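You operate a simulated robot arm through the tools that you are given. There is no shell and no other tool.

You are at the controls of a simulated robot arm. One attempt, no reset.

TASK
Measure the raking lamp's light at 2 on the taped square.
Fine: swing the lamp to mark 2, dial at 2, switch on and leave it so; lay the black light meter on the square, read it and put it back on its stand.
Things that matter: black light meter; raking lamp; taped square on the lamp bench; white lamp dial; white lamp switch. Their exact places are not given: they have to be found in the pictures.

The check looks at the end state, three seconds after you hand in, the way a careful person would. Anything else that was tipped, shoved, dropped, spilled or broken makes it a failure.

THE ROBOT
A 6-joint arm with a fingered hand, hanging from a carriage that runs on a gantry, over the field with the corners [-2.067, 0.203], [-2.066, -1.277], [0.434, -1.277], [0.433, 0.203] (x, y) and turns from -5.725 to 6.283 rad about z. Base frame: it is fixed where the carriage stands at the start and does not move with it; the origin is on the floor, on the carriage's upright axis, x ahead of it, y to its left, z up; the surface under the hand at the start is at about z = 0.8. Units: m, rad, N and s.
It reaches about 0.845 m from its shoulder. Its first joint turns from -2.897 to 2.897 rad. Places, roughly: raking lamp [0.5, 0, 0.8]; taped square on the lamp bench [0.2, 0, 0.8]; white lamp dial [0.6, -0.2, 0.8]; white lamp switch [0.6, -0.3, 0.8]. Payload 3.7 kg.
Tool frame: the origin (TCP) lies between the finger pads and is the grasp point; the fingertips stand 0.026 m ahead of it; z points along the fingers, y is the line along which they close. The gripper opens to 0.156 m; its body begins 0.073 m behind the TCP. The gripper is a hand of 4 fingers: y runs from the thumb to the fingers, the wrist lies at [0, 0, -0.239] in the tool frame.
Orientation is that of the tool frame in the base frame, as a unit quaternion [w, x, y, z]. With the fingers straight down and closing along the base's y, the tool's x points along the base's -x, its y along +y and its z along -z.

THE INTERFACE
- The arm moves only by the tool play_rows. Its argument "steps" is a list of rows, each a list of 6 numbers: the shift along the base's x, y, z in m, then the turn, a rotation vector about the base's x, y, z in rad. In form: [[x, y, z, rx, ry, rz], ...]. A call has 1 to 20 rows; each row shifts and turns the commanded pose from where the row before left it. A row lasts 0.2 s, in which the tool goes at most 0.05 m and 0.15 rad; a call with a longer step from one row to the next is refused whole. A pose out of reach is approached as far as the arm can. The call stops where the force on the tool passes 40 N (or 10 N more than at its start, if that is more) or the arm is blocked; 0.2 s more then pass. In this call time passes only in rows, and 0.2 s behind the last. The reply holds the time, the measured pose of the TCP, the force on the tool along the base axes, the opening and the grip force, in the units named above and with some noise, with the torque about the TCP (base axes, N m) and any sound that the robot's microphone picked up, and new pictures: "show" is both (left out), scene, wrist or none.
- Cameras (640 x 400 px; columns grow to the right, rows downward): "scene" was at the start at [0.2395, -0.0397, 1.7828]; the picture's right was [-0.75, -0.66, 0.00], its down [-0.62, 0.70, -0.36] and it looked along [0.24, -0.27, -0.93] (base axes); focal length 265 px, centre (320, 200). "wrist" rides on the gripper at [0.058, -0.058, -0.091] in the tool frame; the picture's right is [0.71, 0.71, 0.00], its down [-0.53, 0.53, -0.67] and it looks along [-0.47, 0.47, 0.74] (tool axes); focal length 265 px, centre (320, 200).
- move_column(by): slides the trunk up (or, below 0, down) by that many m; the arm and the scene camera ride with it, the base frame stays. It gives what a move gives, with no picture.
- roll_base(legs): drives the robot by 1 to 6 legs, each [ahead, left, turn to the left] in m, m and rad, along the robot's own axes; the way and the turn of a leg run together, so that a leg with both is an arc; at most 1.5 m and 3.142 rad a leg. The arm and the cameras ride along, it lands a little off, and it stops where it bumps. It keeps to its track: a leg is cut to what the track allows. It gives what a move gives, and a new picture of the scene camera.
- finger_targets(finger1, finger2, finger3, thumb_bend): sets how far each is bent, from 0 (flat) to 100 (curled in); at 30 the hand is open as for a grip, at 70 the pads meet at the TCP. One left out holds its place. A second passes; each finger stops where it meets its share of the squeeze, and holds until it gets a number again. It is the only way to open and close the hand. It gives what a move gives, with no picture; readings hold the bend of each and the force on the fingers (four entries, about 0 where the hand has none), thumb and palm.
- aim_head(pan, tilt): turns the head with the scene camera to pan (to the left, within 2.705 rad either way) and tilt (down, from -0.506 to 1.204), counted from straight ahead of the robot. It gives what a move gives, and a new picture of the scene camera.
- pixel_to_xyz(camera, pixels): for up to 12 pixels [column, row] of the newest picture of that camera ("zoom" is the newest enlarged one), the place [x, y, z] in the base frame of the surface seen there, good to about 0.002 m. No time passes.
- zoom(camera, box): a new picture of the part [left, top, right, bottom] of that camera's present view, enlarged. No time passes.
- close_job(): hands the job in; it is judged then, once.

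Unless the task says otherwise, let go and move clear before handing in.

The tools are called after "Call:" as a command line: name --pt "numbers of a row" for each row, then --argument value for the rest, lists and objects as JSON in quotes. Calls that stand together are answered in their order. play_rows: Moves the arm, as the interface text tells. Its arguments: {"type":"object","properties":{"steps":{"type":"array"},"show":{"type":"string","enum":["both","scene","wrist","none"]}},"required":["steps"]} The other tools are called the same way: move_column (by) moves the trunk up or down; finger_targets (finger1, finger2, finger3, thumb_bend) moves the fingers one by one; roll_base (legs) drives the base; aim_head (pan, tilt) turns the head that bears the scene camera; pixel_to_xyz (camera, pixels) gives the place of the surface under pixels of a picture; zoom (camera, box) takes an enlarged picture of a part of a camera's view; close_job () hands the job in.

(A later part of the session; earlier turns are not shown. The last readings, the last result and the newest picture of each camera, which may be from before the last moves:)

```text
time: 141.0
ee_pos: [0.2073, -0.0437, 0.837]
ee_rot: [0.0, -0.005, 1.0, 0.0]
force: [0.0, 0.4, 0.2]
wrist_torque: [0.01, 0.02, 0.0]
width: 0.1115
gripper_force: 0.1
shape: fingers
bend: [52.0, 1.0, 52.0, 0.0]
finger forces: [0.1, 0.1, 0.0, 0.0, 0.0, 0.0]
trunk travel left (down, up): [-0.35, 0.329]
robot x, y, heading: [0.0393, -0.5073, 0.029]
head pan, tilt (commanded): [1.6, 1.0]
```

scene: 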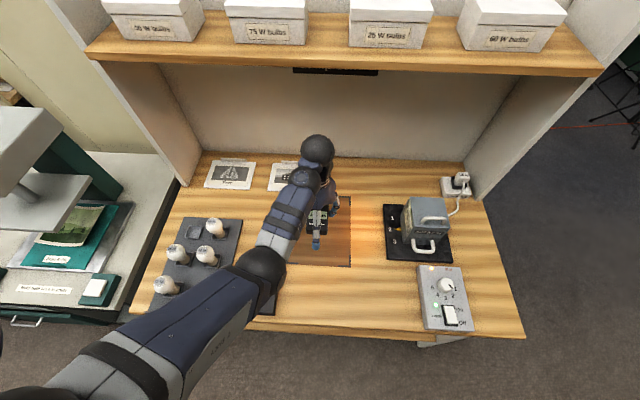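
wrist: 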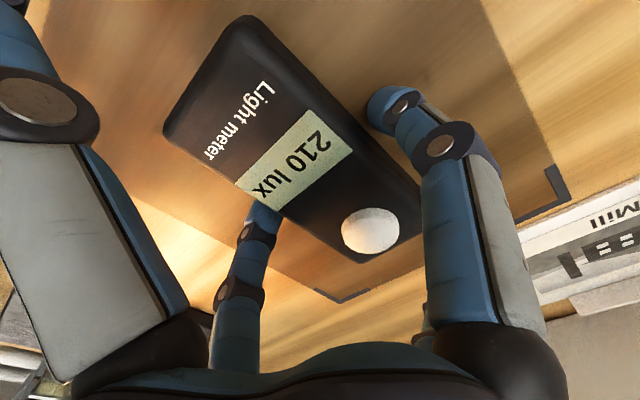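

The meter is released and sits on the square (forces zero). I'll open wider, rise clear so I don't shade it, and read the display.

Call:
finger_targets --finger1 42 --finger3 42

Call:
move_column --by 0.15

Call:
play_rows --pt "0 0 0 0 0 0" --show "both"

Call:
zoom --camera "wrist" --box '[220, 0, 440, 170]'

```text
time: 142.0
ee_pos: [0.2076, -0.0429, 0.8372]
ee_rot: [0.0, -0.005, 1.0, 0.0]
force: [0.1, -0.2, -0.2]
wrist_torque: [-0.03, -0.02, 0.01]
width: 0.1195
gripper_force: 0.1
shape: fingers
bend: [42.0, 1.0, 42.0, 0.0]
finger forces: [0.1, 0.1, 0.0, 0.0, 0.1, 0.0]
trunk travel left (down, up): [-0.35, 0.329]
robot x, y, heading: [0.0412, -0.5103, 0.032]
head pan, tilt (commanded): [1.6, 1.0]
```

```text
time: 143.7
ee_pos: [0.2073, -0.043, 0.9882]
ee_rot: [0.0, -0.005, 1.0, 0.001]
force: [0.7, -0.3, 0.5]
wrist_torque: [0.01, -0.02, -0.01]
width: 0.1194
gripper_force: 0.0
shape: fingers
bend: [42.0, 1.0, 42.0, 0.0]
finger forces: [0.0, 0.0, 0.0, 0.1, 0.0, 0.1]
trunk travel left (down, up): [-0.5, 0.179]
robot x, y, heading: [0.0405, -0.5088, 0.03]
head pan, tilt (commanded): [1.6, 1.0]
```

```text
time: 144.1
ee_pos: [0.2077, -0.0429, 0.9876]
ee_rot: [0.0, -0.006, 1.0, 0.002]
force: [0.5, -0.3, 0.4]
wrist_torque: [0.01, -0.02, -0.02]
width: 0.1195
gripper_force: 0.1
shape: fingers
bend: [42.0, 1.0, 42.0, 0.0]
finger forces: [0.0, 0.0, 0.0, 0.1, 0.1, 0.0]
trunk travel left (down, up): [-0.5, 0.179]
robot x, y, heading: [0.039, -0.5066, 0.033]
head pan, tilt (commanded): [1.6, 1.0]
```

scene: 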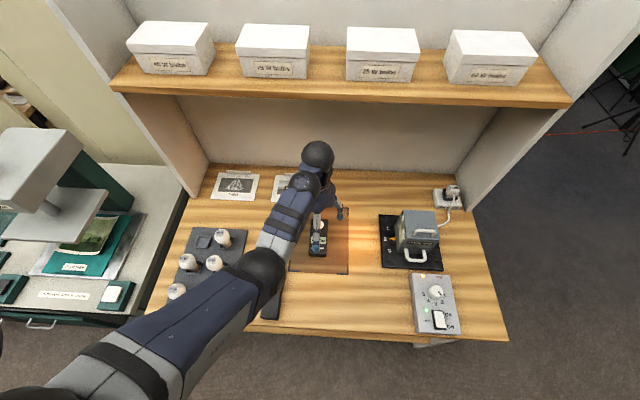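
wrist: 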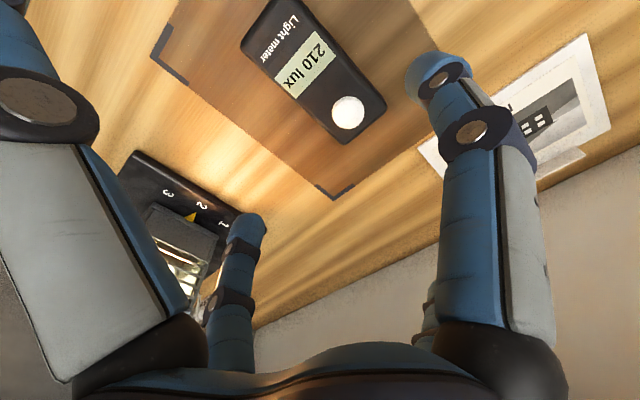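

```text
2.35 times, centred on (330, 85) of wrist
```

zoom: 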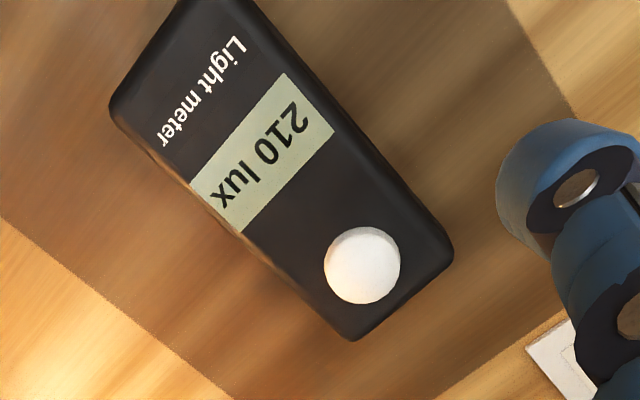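

The meter on the square reads 210 lux. I'll wait a couple of seconds to make sure the reading is steady.

Call:
play_rows --pt "0 0 0 0 0 0" --pt "0 0 0 0 0 0" --pt "0 0 0 0 0 0" --pt "0 0 0 0 0 0" --pt "0 0 0 0 0 0" --pt "0 0 0 0 0 0" --pt "0 0 0 0 0 0" --pt "0 0 0 0 0 0" --pt "0 0 0 0 0 0" --pt "0 0 0 0 0 0" --pt "0 0 0 0 0 0" --pt "0 0 0 0 0 0" --pt "0 0 0 0 0 0" --pt "0 0 0 0 0 0" --pt "0 0 0 0 0 0" --show "wrist"

Call:
zoom --camera "wrist" --box '[220, 0, 440, 170]'

Call:
pixel_to_xyz --camera "wrist" --pixels '[[241, 40], [275, 2], [345, 142], [384, 108], [348, 112], [305, 65], [275, 30], [250, 55], [300, 110], [345, 50]]'

Call:
zoom --camera "scene" --box '[350, 190, 470, 340]'

```text
time: 147.3
ee_pos: [0.208, -0.0438, 0.9881]
ee_rot: [0.0, -0.006, 1.0, 0.001]
force: [0.8, -0.4, -1.0]
wrist_torque: [-0.03, 0.01, 0.01]
width: 0.1197
gripper_force: 0.0
shape: fingers
bend: [42.0, 1.0, 42.0, 0.0]
finger forces: [0.0, 0.0, 0.0, 0.0, 0.1, 0.0]
trunk travel left (down, up): [-0.5, 0.179]
robot x, y, heading: [0.04, -0.5063, 0.034]
head pan, tilt (commanded): [1.6, 1.0]
```

wrist: 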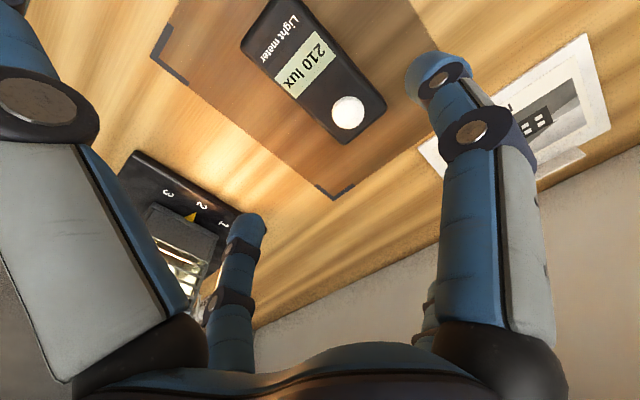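

```text
2.35 times, centred on (330, 85) of wrist
```

zoom: 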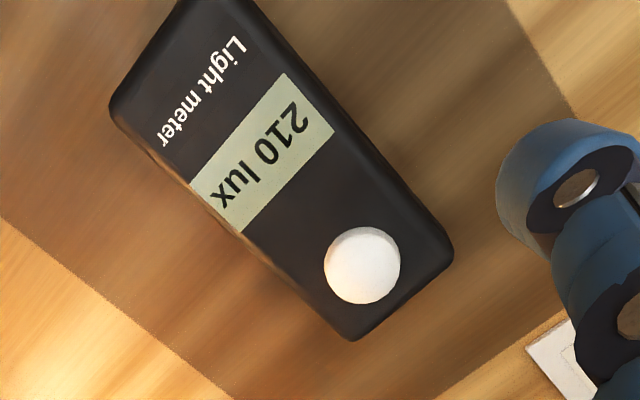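

```text
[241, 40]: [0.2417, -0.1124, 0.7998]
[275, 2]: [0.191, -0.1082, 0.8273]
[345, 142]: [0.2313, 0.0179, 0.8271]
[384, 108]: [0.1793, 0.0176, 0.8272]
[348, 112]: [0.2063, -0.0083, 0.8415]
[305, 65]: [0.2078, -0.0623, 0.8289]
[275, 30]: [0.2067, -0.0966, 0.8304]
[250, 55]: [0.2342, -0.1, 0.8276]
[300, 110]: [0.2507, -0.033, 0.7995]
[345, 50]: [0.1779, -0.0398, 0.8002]
```

```text
2.67 times, centred on (410, 265) of scene
```

zoom: 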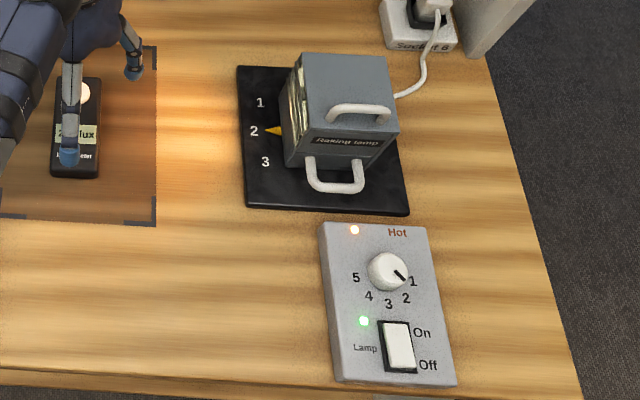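

The reading is a steady 210 lux, the pointer is on 2, the dial line points to 2, and the LEDs are lit. Now I'll pick the meter up again: re-centre slightly, lower to TCP≈0.839, and close.

Call:
play_rows --pt "-0.001 -0.001 0 0 0 0" --pt "0 0 0 0 0 0" --show "none"

Call:
move_column --by -0.149

Call:
finger_targets --finger1 52 --finger3 52

Call:
finger_targets --finger1 58 --finger3 58

```text
time: 147.9
ee_pos: [0.2056, -0.0424, 0.9874]
ee_rot: [0.0, -0.005, 1.0, 0.001]
force: [0.5, -0.2, 0.0]
wrist_torque: [-0.02, -0.02, 0.01]
width: 0.1194
gripper_force: 0.0
shape: fingers
bend: [42.0, 1.0, 42.0, 0.0]
finger forces: [0.0, 0.0, 0.0, 0.0, 0.1, 0.1]
trunk travel left (down, up): [-0.5, 0.179]
robot x, y, heading: [0.0357, -0.5082, 0.025]
head pan, tilt (commanded): [1.6, 1.0]
```

```text
time: 149.7
ee_pos: [0.2067, -0.0434, 0.8379]
ee_rot: [0.0, -0.005, 1.0, 0.001]
force: [-0.4, -0.2, -0.7]
wrist_torque: [-0.02, 0.03, -0.02]
width: 0.1197
gripper_force: 0.0
shape: fingers
bend: [42.0, 1.0, 42.0, 0.0]
finger forces: [0.0, 0.0, 0.0, 0.0, 0.0, 0.1]
trunk travel left (down, up): [-0.351, 0.328]
robot x, y, heading: [0.0422, -0.5074, 0.033]
head pan, tilt (commanded): [1.6, 1.0]
```

```text
time: 150.7
ee_pos: [0.2058, -0.0439, 0.839]
ee_rot: [0.0, -0.006, 1.0, 0.001]
force: [0.2, 0.2, 0.8]
wrist_torque: [0.01, 0.04, -0.02]
width: 0.1121
gripper_force: 0.1
shape: fingers
bend: [52.0, 1.0, 52.0, 0.0]
finger forces: [0.0, 0.0, 0.0, 0.0, 0.0, 0.0]
trunk travel left (down, up): [-0.351, 0.328]
robot x, y, heading: [0.04, -0.5078, 0.025]
head pan, tilt (commanded): [1.6, 1.0]
```

```text
time: 151.7
ee_pos: [0.2075, -0.0436, 0.8392]
ee_rot: [0.0, -0.005, 1.0, 0.0]
force: [0.8, 0.7, 0.3]
wrist_torque: [0.03, -0.01, 0.0]
width: 0.1101
gripper_force: 2.0
shape: fingers
bend: [55.0, 1.0, 54.0, 0.0]
finger forces: [1.9, 0.0, 2.2, 0.1, 0.0, 0.0]
trunk travel left (down, up): [-0.351, 0.328]
robot x, y, heading: [0.0399, -0.5107, 0.027]
head pan, tilt (commanded): [1.6, 1.0]
```

Even contact of 2 N on both sides. I'll tighten the grip and lift.

Call:
finger_targets --finger1 67 --finger3 67

Call:
move_column --by 0.03

Call:
play_rows --pt "0 0 0 0 0 0" --show "both"

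```text
time: 152.7
ee_pos: [0.2059, -0.0436, 0.8391]
ee_rot: [0.0, -0.005, 1.0, 0.001]
force: [-0.8, 0.4, -0.1]
wrist_torque: [0.02, 0.03, -0.01]
width: 0.1095
gripper_force: 7.7
shape: fingers
bend: [56.0, 1.0, 55.0, 0.0]
finger forces: [8.3, 0.0, 8.0, 0.2, 0.0, 0.0]
trunk travel left (down, up): [-0.351, 0.328]
robot x, y, heading: [0.0374, -0.5075, 0.029]
head pan, tilt (commanded): [1.6, 1.0]
```

```text
time: 153.4
ee_pos: [0.2065, -0.0438, 0.8692]
ee_rot: [0.0, -0.005, 1.0, 0.0]
force: [0.0, 0.2, -1.3]
wrist_torque: [-0.01, 0.01, 0.0]
width: 0.1094
gripper_force: 8.5
shape: fingers
bend: [56.0, 1.0, 55.0, 0.0]
finger forces: [8.1, 0.0, 8.0, 0.0, 0.0, 0.1]
trunk travel left (down, up): [-0.381, 0.298]
robot x, y, heading: [0.0391, -0.5084, 0.026]
head pan, tilt (commanded): [1.6, 1.0]
```

```text
time: 153.8
ee_pos: [0.2061, -0.0437, 0.8691]
ee_rot: [0.0, -0.005, 1.0, 0.0]
force: [0.3, 1.0, -1.2]
wrist_torque: [-0.01, -0.02, -0.04]
width: 0.1095
gripper_force: 8.4
shape: fingers
bend: [56.0, 1.0, 55.0, 0.0]
finger forces: [8.2, 0.1, 8.1, 0.0, 0.1, 0.0]
trunk travel left (down, up): [-0.381, 0.298]
robot x, y, heading: [0.0398, -0.5088, 0.031]
head pan, tilt (commanded): [1.6, 1.0]
```

scene: 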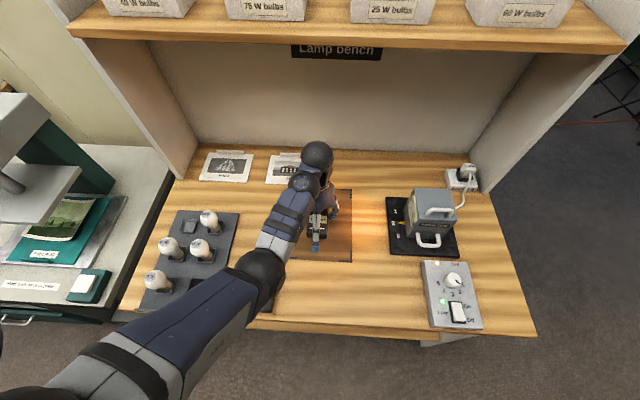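
wrist: 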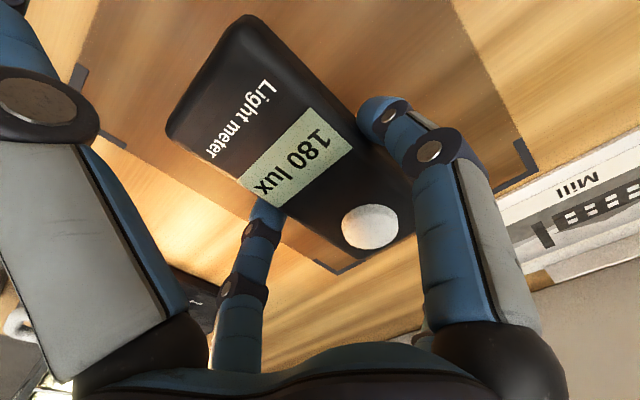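

The meter is up again. I'll lift clear and drive back over the stand at about (0.078,-0.238).

Call:
move_column --by 0.07

Call:
roll_base --legs '[[-0.133, -0.19, 0.0]]'

Call:
play_rows --pt "0 0 0 0 0 0" --show "both"

Call:
zoom --camera "scene" --box '[270, 170, 370, 270]'

Call:
zoom --camera "wrist" --box '[140, 0, 440, 270]'

```text
time: 154.9
ee_pos: [0.2055, -0.0444, 0.9389]
ee_rot: [0.0, -0.005, 1.0, 0.002]
force: [-0.6, -0.2, -0.8]
wrist_torque: [0.0, 0.01, -0.03]
width: 0.1096
gripper_force: 8.3
shape: fingers
bend: [56.0, 1.0, 55.0, 0.0]
finger forces: [8.1, 0.0, 8.1, 0.0, 0.0, 0.0]
trunk travel left (down, up): [-0.451, 0.228]
robot x, y, heading: [0.0385, -0.504, 0.033]
head pan, tilt (commanded): [1.6, 1.0]
```

```text
time: 156.7
ee_pos: [0.0763, -0.2405, 0.9387]
ee_rot: [0.0, -0.006, 1.0, 0.0]
force: [0.5, 0.1, -1.6]
wrist_torque: [-0.01, 0.01, 0.0]
width: 0.1097
gripper_force: 7.9
shape: fingers
bend: [56.0, 1.0, 55.0, 0.0]
finger forces: [8.1, 0.0, 8.1, 0.0, 0.0, 0.0]
trunk travel left (down, up): [-0.451, 0.228]
robot x, y, heading: [-0.0897, -0.7048, 0.028]
head pan, tilt (commanded): [1.6, 1.0]
```

scene: 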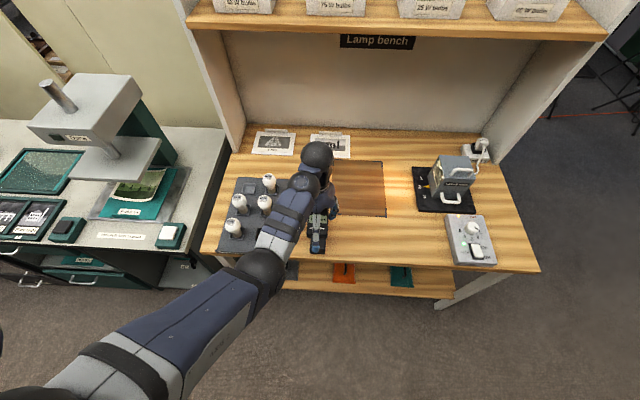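

```text
time: 157.1
ee_pos: [0.0766, -0.2393, 0.9379]
ee_rot: [0.0, -0.006, 1.0, 0.001]
force: [0.7, 0.0, -2.4]
wrist_torque: [0.02, 0.01, 0.01]
width: 0.1098
gripper_force: 8.1
shape: fingers
bend: [56.0, 1.0, 55.0, 0.0]
finger forces: [8.1, 0.0, 8.1, 0.0, 0.0, 0.0]
trunk travel left (down, up): [-0.451, 0.228]
robot x, y, heading: [-0.0908, -0.6996, 0.03]
head pan, tilt (commanded): [1.6, 1.0]
```

scene: 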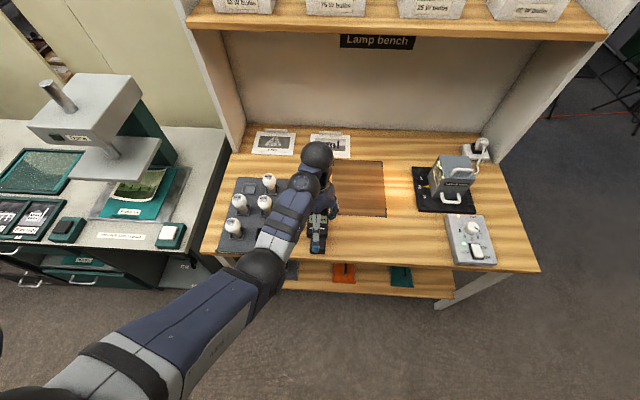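
wrist: 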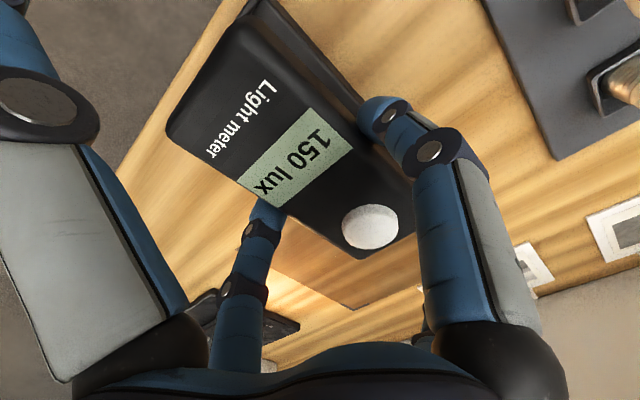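

```text
4.00 times, centred on (320, 220) of scene
```

zoom: 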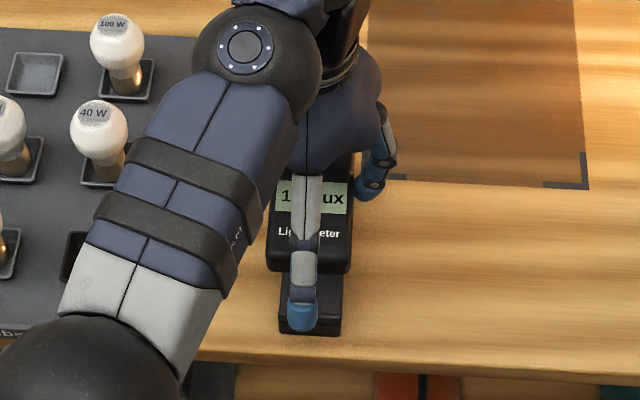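

```text
1.48 times, centred on (290, 135) of wrist
```

zoom: 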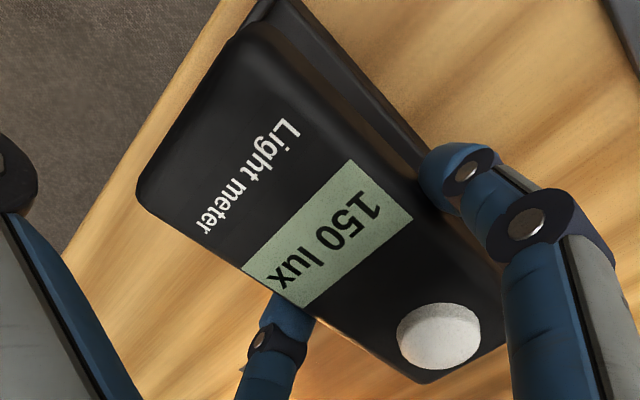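

The hand is back over the stand, about 2 mm off the original grip point. I'll measure the meter's features now to compare with their original positions.

Call:
pixel_to_xyz --camera "wrist" --pixels '[[371, 222], [371, 230], [298, 160], [275, 180], [320, 130], [200, 90], [172, 130], [350, 253], [220, 155], [245, 25], [285, 60], [300, 215]]'

Call:
pixel_to_xyz --camera "scene" --pixels '[[312, 240], [324, 240], [318, 252], [311, 250], [325, 251], [325, 243]]'

```text
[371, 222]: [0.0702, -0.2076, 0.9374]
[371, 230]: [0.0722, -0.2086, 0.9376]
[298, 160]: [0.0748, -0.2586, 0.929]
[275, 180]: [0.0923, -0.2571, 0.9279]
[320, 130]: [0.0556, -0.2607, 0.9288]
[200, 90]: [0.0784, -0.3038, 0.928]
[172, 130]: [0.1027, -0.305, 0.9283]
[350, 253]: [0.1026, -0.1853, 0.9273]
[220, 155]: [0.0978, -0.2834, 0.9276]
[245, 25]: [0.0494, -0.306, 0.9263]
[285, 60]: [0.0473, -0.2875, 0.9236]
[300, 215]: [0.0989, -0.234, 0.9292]
```

```text
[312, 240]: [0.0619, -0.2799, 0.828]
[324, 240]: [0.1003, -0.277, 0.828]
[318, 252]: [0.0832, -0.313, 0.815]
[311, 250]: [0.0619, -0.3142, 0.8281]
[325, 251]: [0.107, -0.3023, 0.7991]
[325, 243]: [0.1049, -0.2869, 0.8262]
```

Comparing images, the meter sits about 2 mm differently in the hand this time. I'll zoom in on both ends to get accurate edges.

Call:
zoom --camera "wrist" --box '[150, 60, 270, 180]'

Call:
pixel_to_xyz --camera "zoom" --pixels '[[160, 240], [200, 290], [250, 330], [300, 370], [150, 190], [180, 160], [210, 110], [245, 60], [330, 393], [155, 210]]'

Call:
zoom --camera "wrist" --box '[320, 180, 440, 280]'

Call:
pixel_to_xyz --camera "zoom" --pixels '[[150, 260], [200, 290], [230, 290], [280, 250], [330, 215], [100, 220], [60, 190], [205, 165], [200, 185], [370, 190], [120, 180], [290, 165]]'

```text
3.33 times, centred on (210, 120) of wrist
```

zoom: 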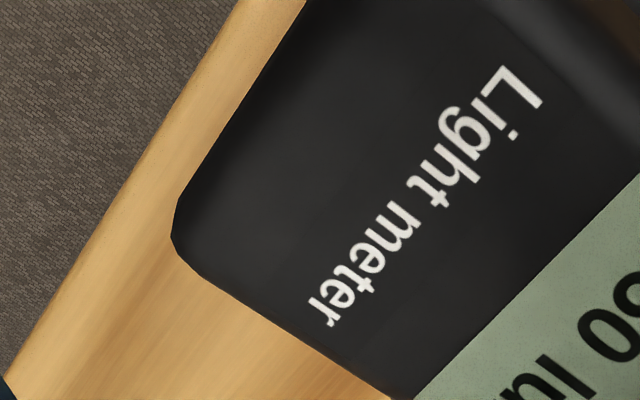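

```text
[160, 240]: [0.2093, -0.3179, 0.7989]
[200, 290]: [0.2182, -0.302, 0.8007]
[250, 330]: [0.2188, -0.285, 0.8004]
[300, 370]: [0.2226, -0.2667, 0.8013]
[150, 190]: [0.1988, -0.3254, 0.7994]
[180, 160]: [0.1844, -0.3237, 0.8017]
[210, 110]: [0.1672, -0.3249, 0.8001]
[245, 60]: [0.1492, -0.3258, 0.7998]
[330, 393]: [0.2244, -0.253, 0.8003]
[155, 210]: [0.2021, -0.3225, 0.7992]
```

```text
4.00 times, centred on (380, 230) of wrist
```

zoom: 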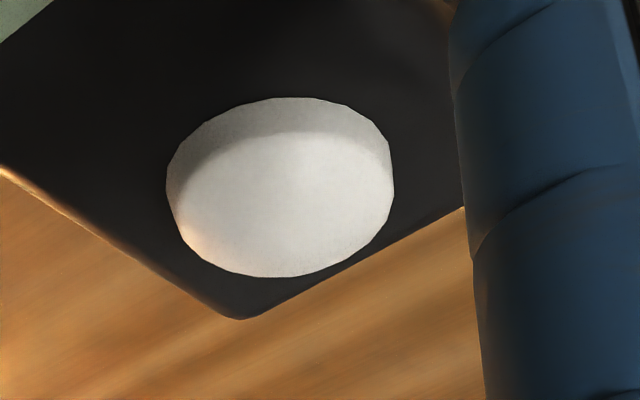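

```text
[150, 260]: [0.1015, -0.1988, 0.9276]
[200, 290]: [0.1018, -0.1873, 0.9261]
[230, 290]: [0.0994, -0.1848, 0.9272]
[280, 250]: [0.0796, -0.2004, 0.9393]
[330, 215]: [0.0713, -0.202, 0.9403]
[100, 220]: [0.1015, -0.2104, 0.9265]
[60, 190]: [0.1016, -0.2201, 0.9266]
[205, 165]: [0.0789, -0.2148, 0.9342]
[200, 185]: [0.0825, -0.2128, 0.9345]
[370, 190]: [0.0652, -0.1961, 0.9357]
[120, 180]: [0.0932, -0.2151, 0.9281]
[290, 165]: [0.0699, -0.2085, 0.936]
```

From edge rays, the meter's centre is now about (0.0747,-0.2433), while originally it lay at (0.0784,-0.2404). I'll look closely at the stand to cross-check before lowering.

Call:
zoom --camera "scene" --box '[300, 220, 340, 260]'

Call:
pixel_to_xyz --camera "zoom" --pixels '[[180, 270], [420, 270], [190, 310], [410, 310], [300, 340], [220, 340], [380, 340], [160, 240], [440, 240], [200, 290], [400, 290], [310, 385]]'

```text
10.00 times, centred on (320, 240) of scene
```

zoom: 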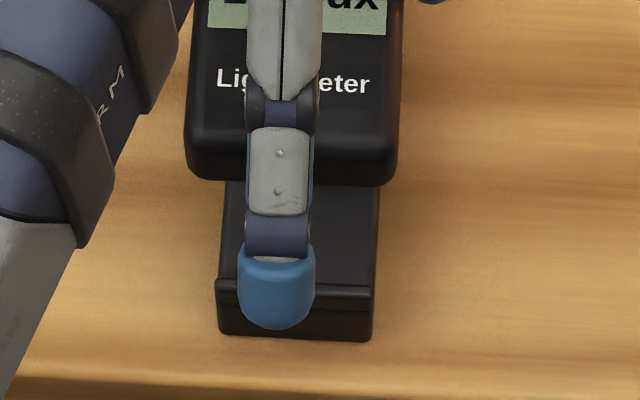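

```text
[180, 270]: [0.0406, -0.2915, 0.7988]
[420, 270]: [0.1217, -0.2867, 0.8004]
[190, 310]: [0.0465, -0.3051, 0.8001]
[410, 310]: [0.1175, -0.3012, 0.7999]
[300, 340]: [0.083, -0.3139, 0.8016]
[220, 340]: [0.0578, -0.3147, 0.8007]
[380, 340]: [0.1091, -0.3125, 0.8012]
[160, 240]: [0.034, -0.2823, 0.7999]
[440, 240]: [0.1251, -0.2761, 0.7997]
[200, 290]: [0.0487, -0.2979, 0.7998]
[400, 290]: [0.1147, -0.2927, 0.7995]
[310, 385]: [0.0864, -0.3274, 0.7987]
```

Call:
pixel_to_xyz --camera "zoom" --pixels '[[228, 260], [370, 260], [350, 230], [232, 210], [375, 200], [232, 284], [340, 290], [365, 290], [225, 310], [365, 320], [340, 284], [340, 275]]'

```text
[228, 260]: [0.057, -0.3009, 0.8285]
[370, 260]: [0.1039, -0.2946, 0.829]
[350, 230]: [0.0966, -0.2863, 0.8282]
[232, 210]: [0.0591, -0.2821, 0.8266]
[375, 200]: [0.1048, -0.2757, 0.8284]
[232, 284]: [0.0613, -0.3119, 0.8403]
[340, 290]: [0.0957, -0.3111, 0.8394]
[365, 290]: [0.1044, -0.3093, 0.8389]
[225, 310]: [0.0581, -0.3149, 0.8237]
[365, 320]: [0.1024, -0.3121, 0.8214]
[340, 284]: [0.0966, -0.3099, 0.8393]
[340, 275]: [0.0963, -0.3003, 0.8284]
```

The stand's platform is at z=0.828, its lips' inner faces are at y≈-0.308 and -0.172, and its middle is x≈0.080. I'll shift the meter by (+4, +3) mm to centre it, then lower to about 1 cm above.

Call:
play_rows --pt "0.002 0.0015 0 0 0 -0.003" --pt "0.002 0.0015 0 0 0 -0.003" --pt "0 0 0 0 0 0" --show "none"

Call:
move_column --by -0.058

Call:
play_rows --pt "0 0 0 0 0 0" --show "both"

Call:
zoom --camera "scene" --box '[295, 205, 345, 255]'

Call:
zoom --camera "wrist" --box '[140, 0, 440, 270]'

```text
time: 157.8
ee_pos: [0.0798, -0.2366, 0.9394]
ee_rot: [0.001, -0.003, 1.0, 0.001]
force: [-0.5, 0.4, -1.7]
wrist_torque: [0.0, 0.02, -0.01]
width: 0.1096
gripper_force: 8.4
shape: fingers
bend: [56.0, 1.0, 55.0, 0.0]
finger forces: [8.0, 0.0, 8.0, 0.0, 0.0, 0.0]
trunk travel left (down, up): [-0.451, 0.228]
robot x, y, heading: [-0.0869, -0.7064, 0.031]
head pan, tilt (commanded): [1.6, 1.0]
```

```text
time: 158.8
ee_pos: [0.0804, -0.2372, 0.8806]
ee_rot: [0.0, -0.003, 1.0, 0.001]
force: [0.4, -0.9, -1.0]
wrist_torque: [0.01, 0.01, -0.02]
width: 0.1097
gripper_force: 8.2
shape: fingers
bend: [56.0, 1.0, 55.0, 0.0]
finger forces: [8.1, 0.0, 8.1, 0.1, 0.0, 0.0]
trunk travel left (down, up): [-0.393, 0.286]
robot x, y, heading: [-0.0901, -0.7033, 0.026]
head pan, tilt (commanded): [1.6, 1.0]
```

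```text
time: 159.2
ee_pos: [0.0783, -0.2375, 0.8814]
ee_rot: [0.0, -0.003, 1.0, 0.0]
force: [0.8, -0.7, -1.6]
wrist_torque: [0.0, -0.02, -0.01]
width: 0.1098
gripper_force: 8.3
shape: fingers
bend: [56.0, 1.0, 55.0, 0.0]
finger forces: [8.1, 0.0, 8.0, 0.1, 0.1, 0.0]
trunk travel left (down, up): [-0.393, 0.286]
robot x, y, heading: [-0.0905, -0.706, 0.032]
head pan, tilt (commanded): [1.6, 1.0]
```

scene: 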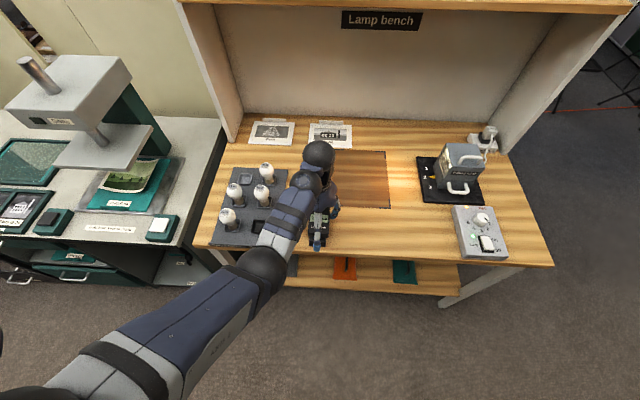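
wrist: 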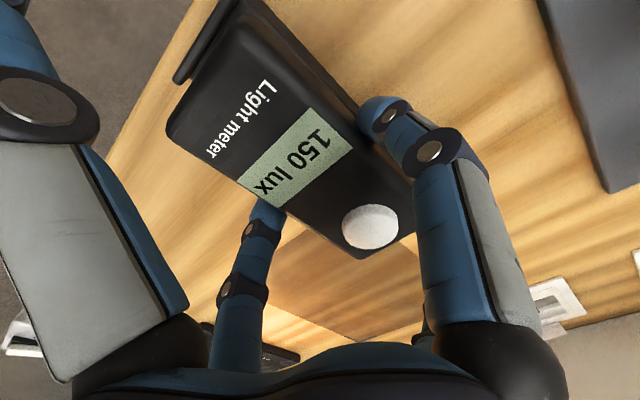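

```text
8.00 times, centred on (320, 230) of scene
```

zoom: 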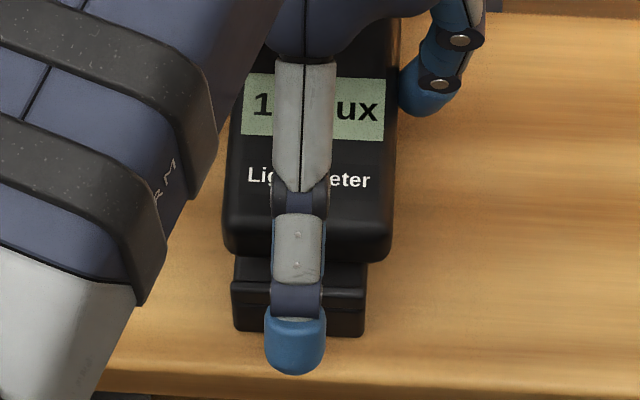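

```text
1.48 times, centred on (290, 135) of wrist
```

zoom: 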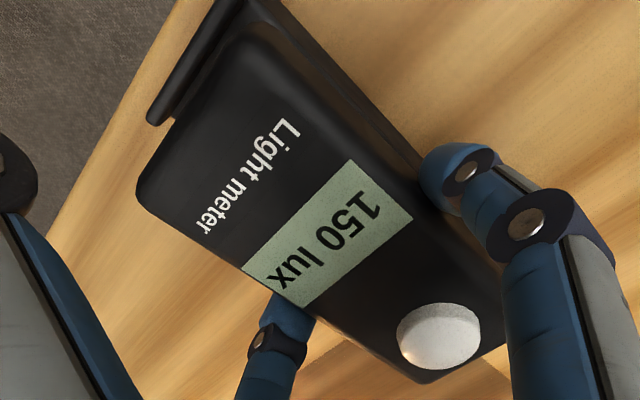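

The scene view suggests the meter may now sit 2–3 mm too far east of the stand, while the wrist view says it's centred. I'll measure both carefully with closer zooms.

Call:
zoom --camera "scene" --box '[305, 225, 335, 255]'

Call:
zoom --camera "wrist" --box '[150, 40, 270, 160]'

Call:
zoom --camera "wrist" --box '[320, 180, 440, 280]'

```text
13.33 times, centred on (320, 240) of scene
```

zoom: 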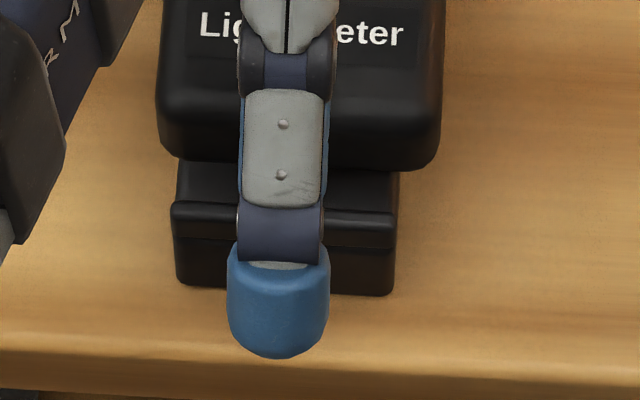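

```text
3.33 times, centred on (210, 100) of wrist
```

zoom: 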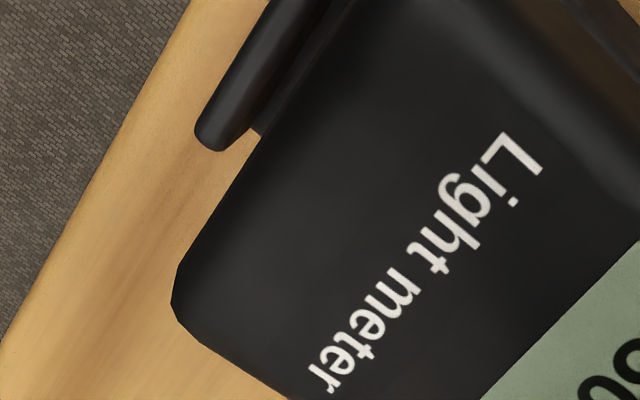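

```text
4.00 times, centred on (380, 230) of wrist
```

zoom: 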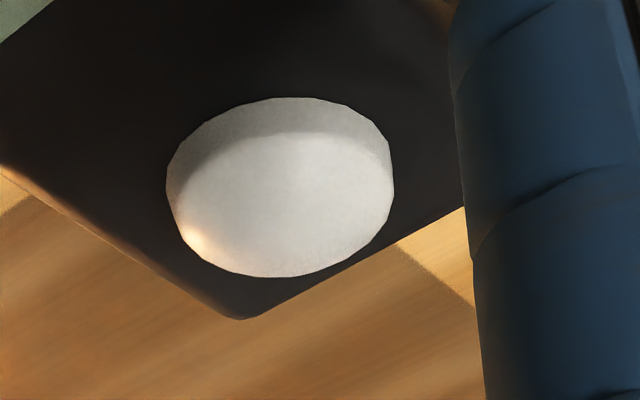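

The scene shows the meter about 2 mm east of its original place over the stand, and the south gap to the lip is fine. I'll nudge it (-1.5,-1) mm and lower in guarded 2 mm steps. A contact near TCP 0.876 would mean a lip, and one near 0.865 the platform.

Call:
play_rows --pt "-0.0015 -0.001 0 0 0 0" --pt "0 0 -0.002 0 0 0" --pt "0 0 -0.002 0 0 0" --pt "0 0 -0.002 0 0 0" --pt "0 0 -0.002 0 0 0" --show "none"

Call:
play_rows --pt "0 0 -0.002 0 0 0" --pt "0 0 -0.0015 0 0 0" --show "both"

```text
time: 160.4
ee_pos: [0.078, -0.239, 0.8737]
ee_rot: [0.0, -0.003, 1.0, 0.001]
force: [-0.4, -0.6, -2.0]
wrist_torque: [0.0, 0.02, 0.01]
width: 0.1097
gripper_force: 8.1
shape: fingers
bend: [56.0, 1.0, 55.0, 0.0]
finger forces: [8.1, 0.1, 8.1, 0.0, 0.0, 0.0]
trunk travel left (down, up): [-0.393, 0.286]
robot x, y, heading: [-0.0894, -0.7081, 0.029]
head pan, tilt (commanded): [1.6, 1.0]
```

```text
time: 161.0
ee_pos: [0.0794, -0.237, 0.8708]
ee_rot: [0.0, -0.003, 1.0, 0.001]
force: [0.2, -0.1, -2.1]
wrist_torque: [0.0, -0.01, -0.02]
width: 0.1097
gripper_force: 7.7
shape: fingers
bend: [56.0, 1.0, 55.0, 0.0]
finger forces: [8.1, 0.0, 8.0, 0.1, 0.0, 0.1]
trunk travel left (down, up): [-0.393, 0.286]
robot x, y, heading: [-0.0878, -0.7026, 0.032]
head pan, tilt (commanded): [1.6, 1.0]
```

scene: 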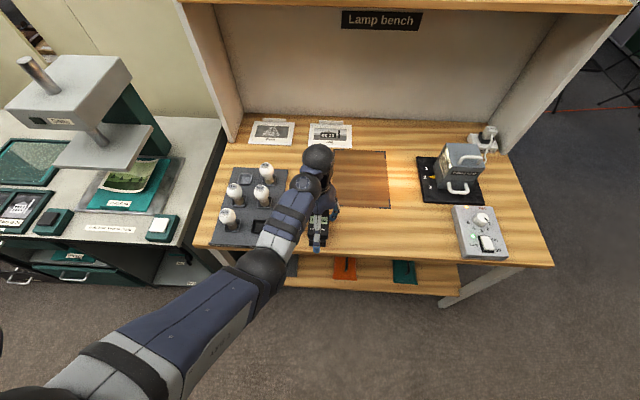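
wrist: 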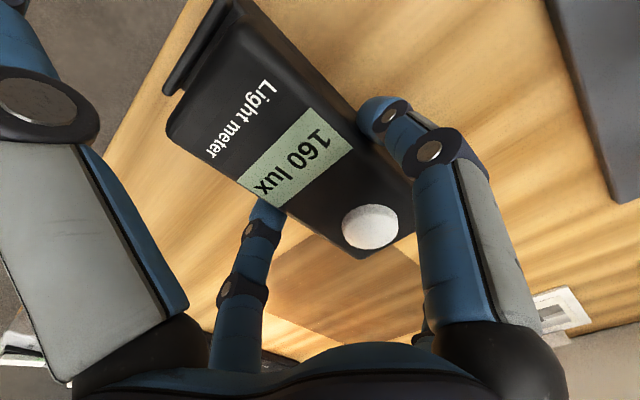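

The meter has passed below lip height with no contact, so it's between the lips. I'll keep lowering to the platform.

Call:
play_rows --pt "0 0 -0.0015 0 0 0" --pt "0 0 -0.0015 0 0 0" --show "none"

Call:
play_rows --pt "0 0 -0.001 0 0 0" --pt "0 0 -0.001 0 0 0" --show "none"

```text
time: 161.6
ee_pos: [0.0779, -0.2387, 0.868]
ee_rot: [0.0, -0.004, 1.0, 0.001]
force: [-0.1, -0.3, -1.8]
wrist_torque: [0.02, -0.01, -0.02]
width: 0.1095
gripper_force: 8.1
shape: fingers
bend: [56.0, 1.0, 55.0, 0.0]
finger forces: [8.1, 0.0, 8.1, 0.0, 0.0, 0.0]
trunk travel left (down, up): [-0.393, 0.286]
robot x, y, heading: [-0.0862, -0.7057, 0.03]
head pan, tilt (commanded): [1.6, 1.0]
```

```text
time: 162.2
ee_pos: [0.0781, -0.2376, 0.8673]
ee_rot: [-0.001, -0.004, 1.0, 0.0]
force: [-0.2, -0.9, 4.4]
wrist_torque: [-0.02, 0.0, 0.0]
width: 0.1093
gripper_force: 8.8
shape: fingers
bend: [56.0, 1.0, 55.0, 0.0]
finger forces: [8.6, 0.0, 8.4, 0.0, 0.1, 0.0]
trunk travel left (down, up): [-0.393, 0.286]
robot x, y, heading: [-0.0882, -0.704, 0.029]
head pan, tilt (commanded): [1.6, 1.0]
```

Contact at TCP 0.867 (+4.4 N) means the meter is seated on the platform. I'll open fingers 1 and 3 gently.

Call:
finger_targets --finger1 52 --finger3 52

Call:
finger_targets --finger1 42 --finger3 42

Call:
play_rows --pt "0 0 0 0 0 0" --show "both"

Call:
zoom --camera "scene" --box '[300, 210, 340, 260]'

```text
time: 163.2
ee_pos: [0.0778, -0.238, 0.866]
ee_rot: [-0.001, -0.003, 1.0, 0.001]
force: [-0.9, -1.0, -0.4]
wrist_torque: [0.03, 0.01, 0.01]
width: 0.1117
gripper_force: 0.1
shape: fingers
bend: [52.0, 1.0, 52.0, 0.0]
finger forces: [0.1, 0.0, 0.1, 0.1, 0.0, 0.0]
trunk travel left (down, up): [-0.393, 0.286]
robot x, y, heading: [-0.0882, -0.7066, 0.032]
head pan, tilt (commanded): [1.6, 1.0]
```

```text
time: 164.2
ee_pos: [0.0789, -0.2378, 0.8658]
ee_rot: [0.0, -0.003, 1.0, 0.001]
force: [0.5, 0.4, 0.2]
wrist_torque: [-0.05, -0.02, 0.0]
width: 0.1192
gripper_force: 0.0
shape: fingers
bend: [42.0, 1.0, 42.0, 0.0]
finger forces: [0.1, 0.0, 0.0, 0.0, 0.0, 0.1]
trunk travel left (down, up): [-0.393, 0.286]
robot x, y, heading: [-0.0911, -0.7046, 0.031]
head pan, tilt (commanded): [1.6, 1.0]
```

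```text
time: 164.6
ee_pos: [0.0783, -0.2371, 0.8658]
ee_rot: [0.0, -0.004, 1.0, 0.0]
force: [0.1, -0.3, -0.3]
wrist_torque: [0.0, 0.0, -0.02]
width: 0.1193
gripper_force: 0.2
shape: fingers
bend: [42.0, 1.0, 42.0, 0.0]
finger forces: [0.0, 0.0, 0.0, 0.0, 0.1, 0.0]
trunk travel left (down, up): [-0.393, 0.286]
robot x, y, heading: [-0.0919, -0.7051, 0.034]
head pan, tilt (commanded): [1.6, 1.0]
```

scene: 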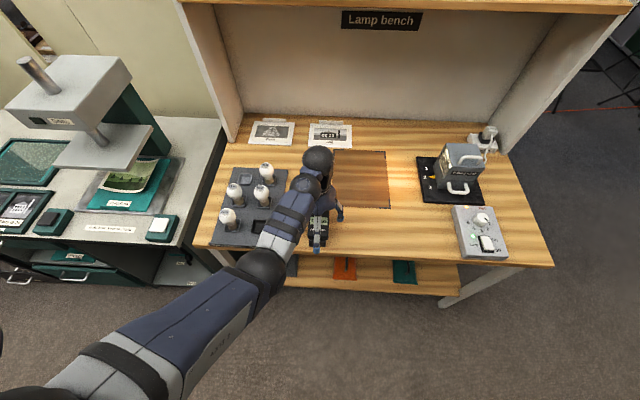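
wrist: 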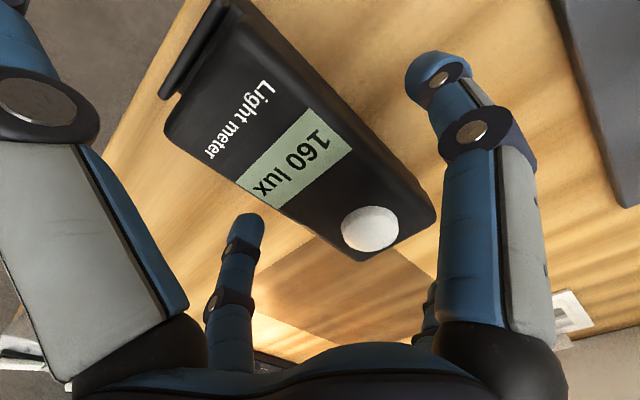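

```text
8.00 times, centred on (320, 235) of scene
```

zoom: 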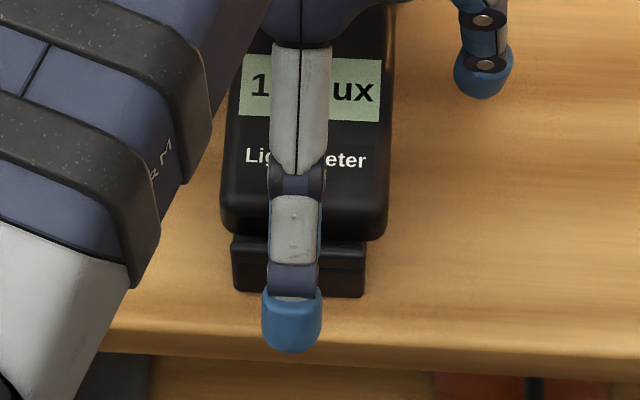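

The meter is released on its stand (reading 160 lux again, as before). I'll rise straight up by the column and check that it lies properly.

Call:
move_column --by 0.17

Call:
play_rows --pt "0 0 0 0 0 0" --show "both"

Call:
zoom --camera "wrist" --box '[220, 0, 420, 160]'

Call:
zoom --camera "scene" --box '[290, 195, 350, 265]'

```text
time: 166.6
ee_pos: [0.0789, -0.2386, 1.0353]
ee_rot: [0.001, -0.004, 1.0, 0.0]
force: [0.2, 0.8, 0.2]
wrist_torque: [-0.02, -0.01, 0.01]
width: 0.1195
gripper_force: 0.1
shape: fingers
bend: [42.0, 1.0, 42.0, 0.0]
finger forces: [0.1, 0.1, 0.1, 0.0, 0.0, 0.1]
trunk travel left (down, up): [-0.563, 0.116]
robot x, y, heading: [-0.0878, -0.7045, 0.029]
head pan, tilt (commanded): [1.6, 1.0]
```

```text
time: 166.9
ee_pos: [0.0787, -0.2369, 1.0347]
ee_rot: [0.0, -0.004, 1.0, 0.001]
force: [0.3, -0.3, -0.4]
wrist_torque: [0.0, -0.01, -0.02]
width: 0.1195
gripper_force: 0.0
shape: fingers
bend: [42.0, 1.0, 42.0, 0.0]
finger forces: [0.0, 0.1, 0.0, 0.0, 0.0, 0.0]
trunk travel left (down, up): [-0.563, 0.116]
robot x, y, heading: [-0.0898, -0.705, 0.03]
head pan, tilt (commanded): [1.6, 1.0]
```

scene: 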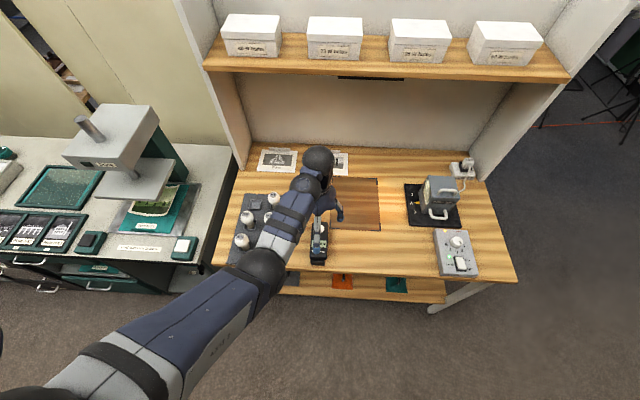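
wrist: 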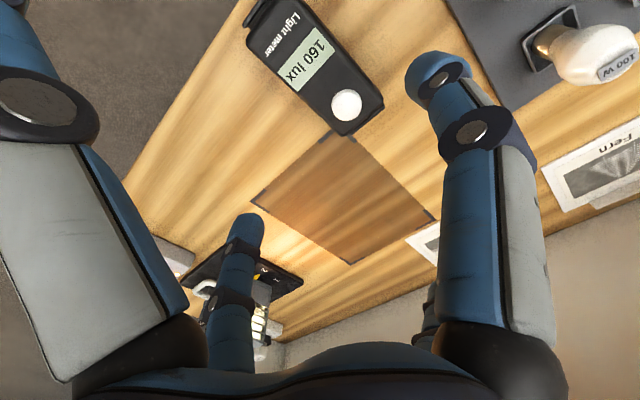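

```text
2.50 times, centred on (320, 80) of wrist
```

zoom: 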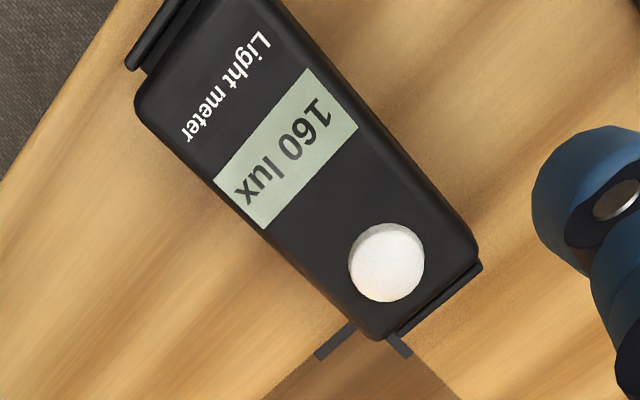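

```text
5.71 times, centred on (320, 230) of scene
```

zoom: 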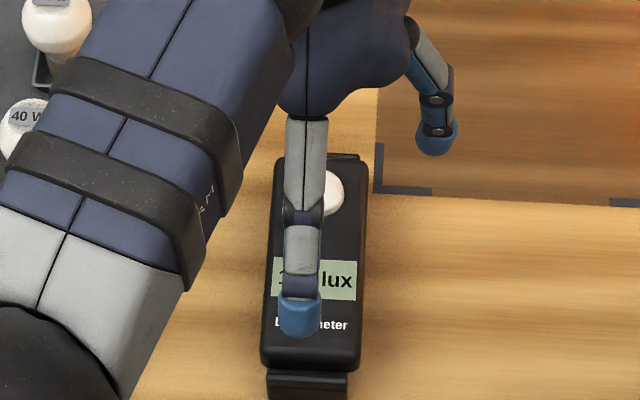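

The meter lies on its stand just as at first. I'll back the carriage out into the aisle and inspect the whole bench before handing in.

Call:
roll_base --legs '[[0.0, -0.35, 0.0]]'

Call:
aim_head --pan 1.3 --tilt 0.75

Call:
zoom --camera "scene" --box '[220, 120, 480, 300]'

```text
time: 169.2
ee_pos: [0.0893, -0.583, 1.0358]
ee_rot: [0.0, -0.004, 1.0, 0.0]
force: [-1.3, -0.2, 0.2]
wrist_torque: [-0.01, -0.01, -0.02]
width: 0.1191
gripper_force: 0.0
shape: fingers
bend: [42.0, 1.0, 42.0, 0.0]
finger forces: [0.0, 0.0, 0.0, 0.1, 0.0, 0.1]
trunk travel left (down, up): [-0.563, 0.116]
robot x, y, heading: [-0.078, -1.0489, 0.037]
head pan, tilt (commanded): [1.6, 1.0]
```

scene: 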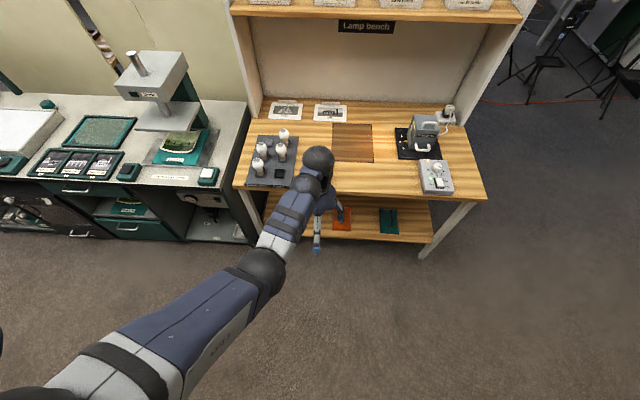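

```text
time: 170.0
ee_pos: [0.0897, -0.5819, 1.0357]
ee_rot: [0.001, -0.004, 1.0, 0.002]
force: [0.2, 0.0, -0.5]
wrist_torque: [0.02, 0.0, -0.02]
width: 0.1193
gripper_force: 0.1
shape: fingers
bend: [42.0, 1.0, 42.0, 0.0]
finger forces: [0.0, 0.1, 0.0, 0.0, 0.1, 0.1]
trunk travel left (down, up): [-0.563, 0.116]
robot x, y, heading: [-0.0765, -1.051, 0.04]
head pan, tilt (commanded): [1.3, 0.75]
```

scene: 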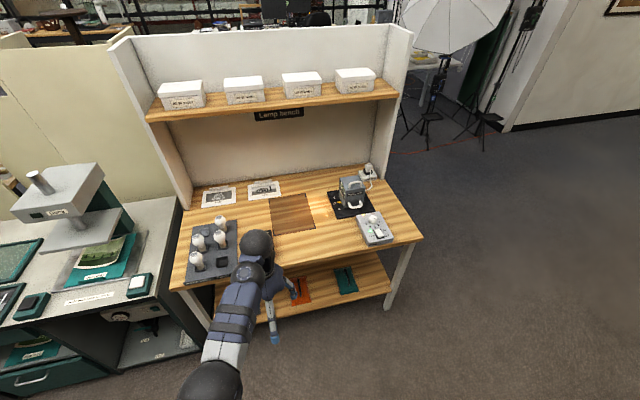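

```text
2.22 times, centred on (350, 210) of scene
```

zoom: 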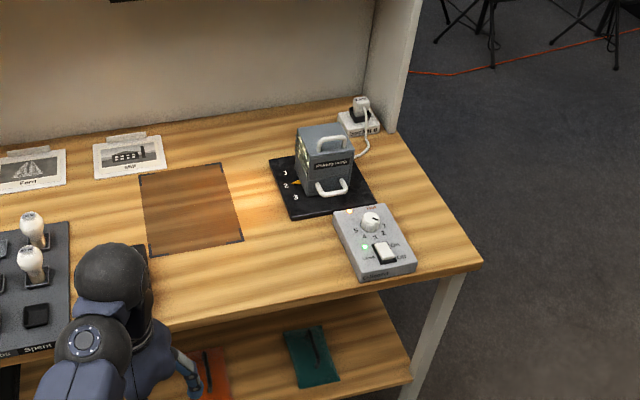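

The bench looks orderly: the lamp is lit and pointing at 2, and the panel LEDs are on. I'll do a last close look at the dial, switch and lamp pointer.

Call:
zoom --camera "scene" --box '[350, 200, 400, 250]'

Call:
zoom --camera "scene" --box '[325, 165, 385, 225]'

Call:
zoom --camera "wrist" --box '[0, 0, 640, 400]'

```text
8.00 times, centred on (375, 225) of scene
```

zoom: 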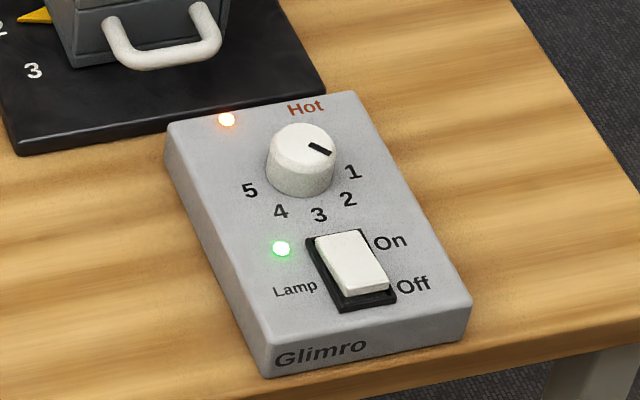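

```text
6.67 times, centred on (355, 195) of scene
```

zoom: 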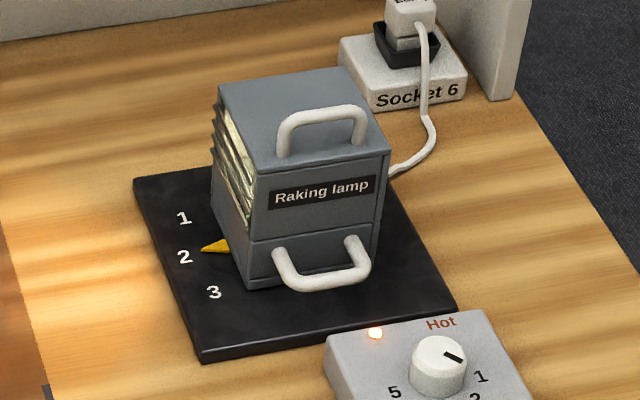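

```text
1.00 times, centred on (320, 200) of wrist (not enlarged: the box is as wide or as high as the picture)
```

zoom: 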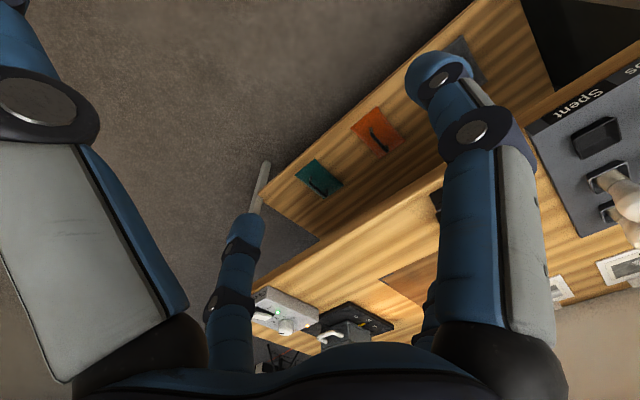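

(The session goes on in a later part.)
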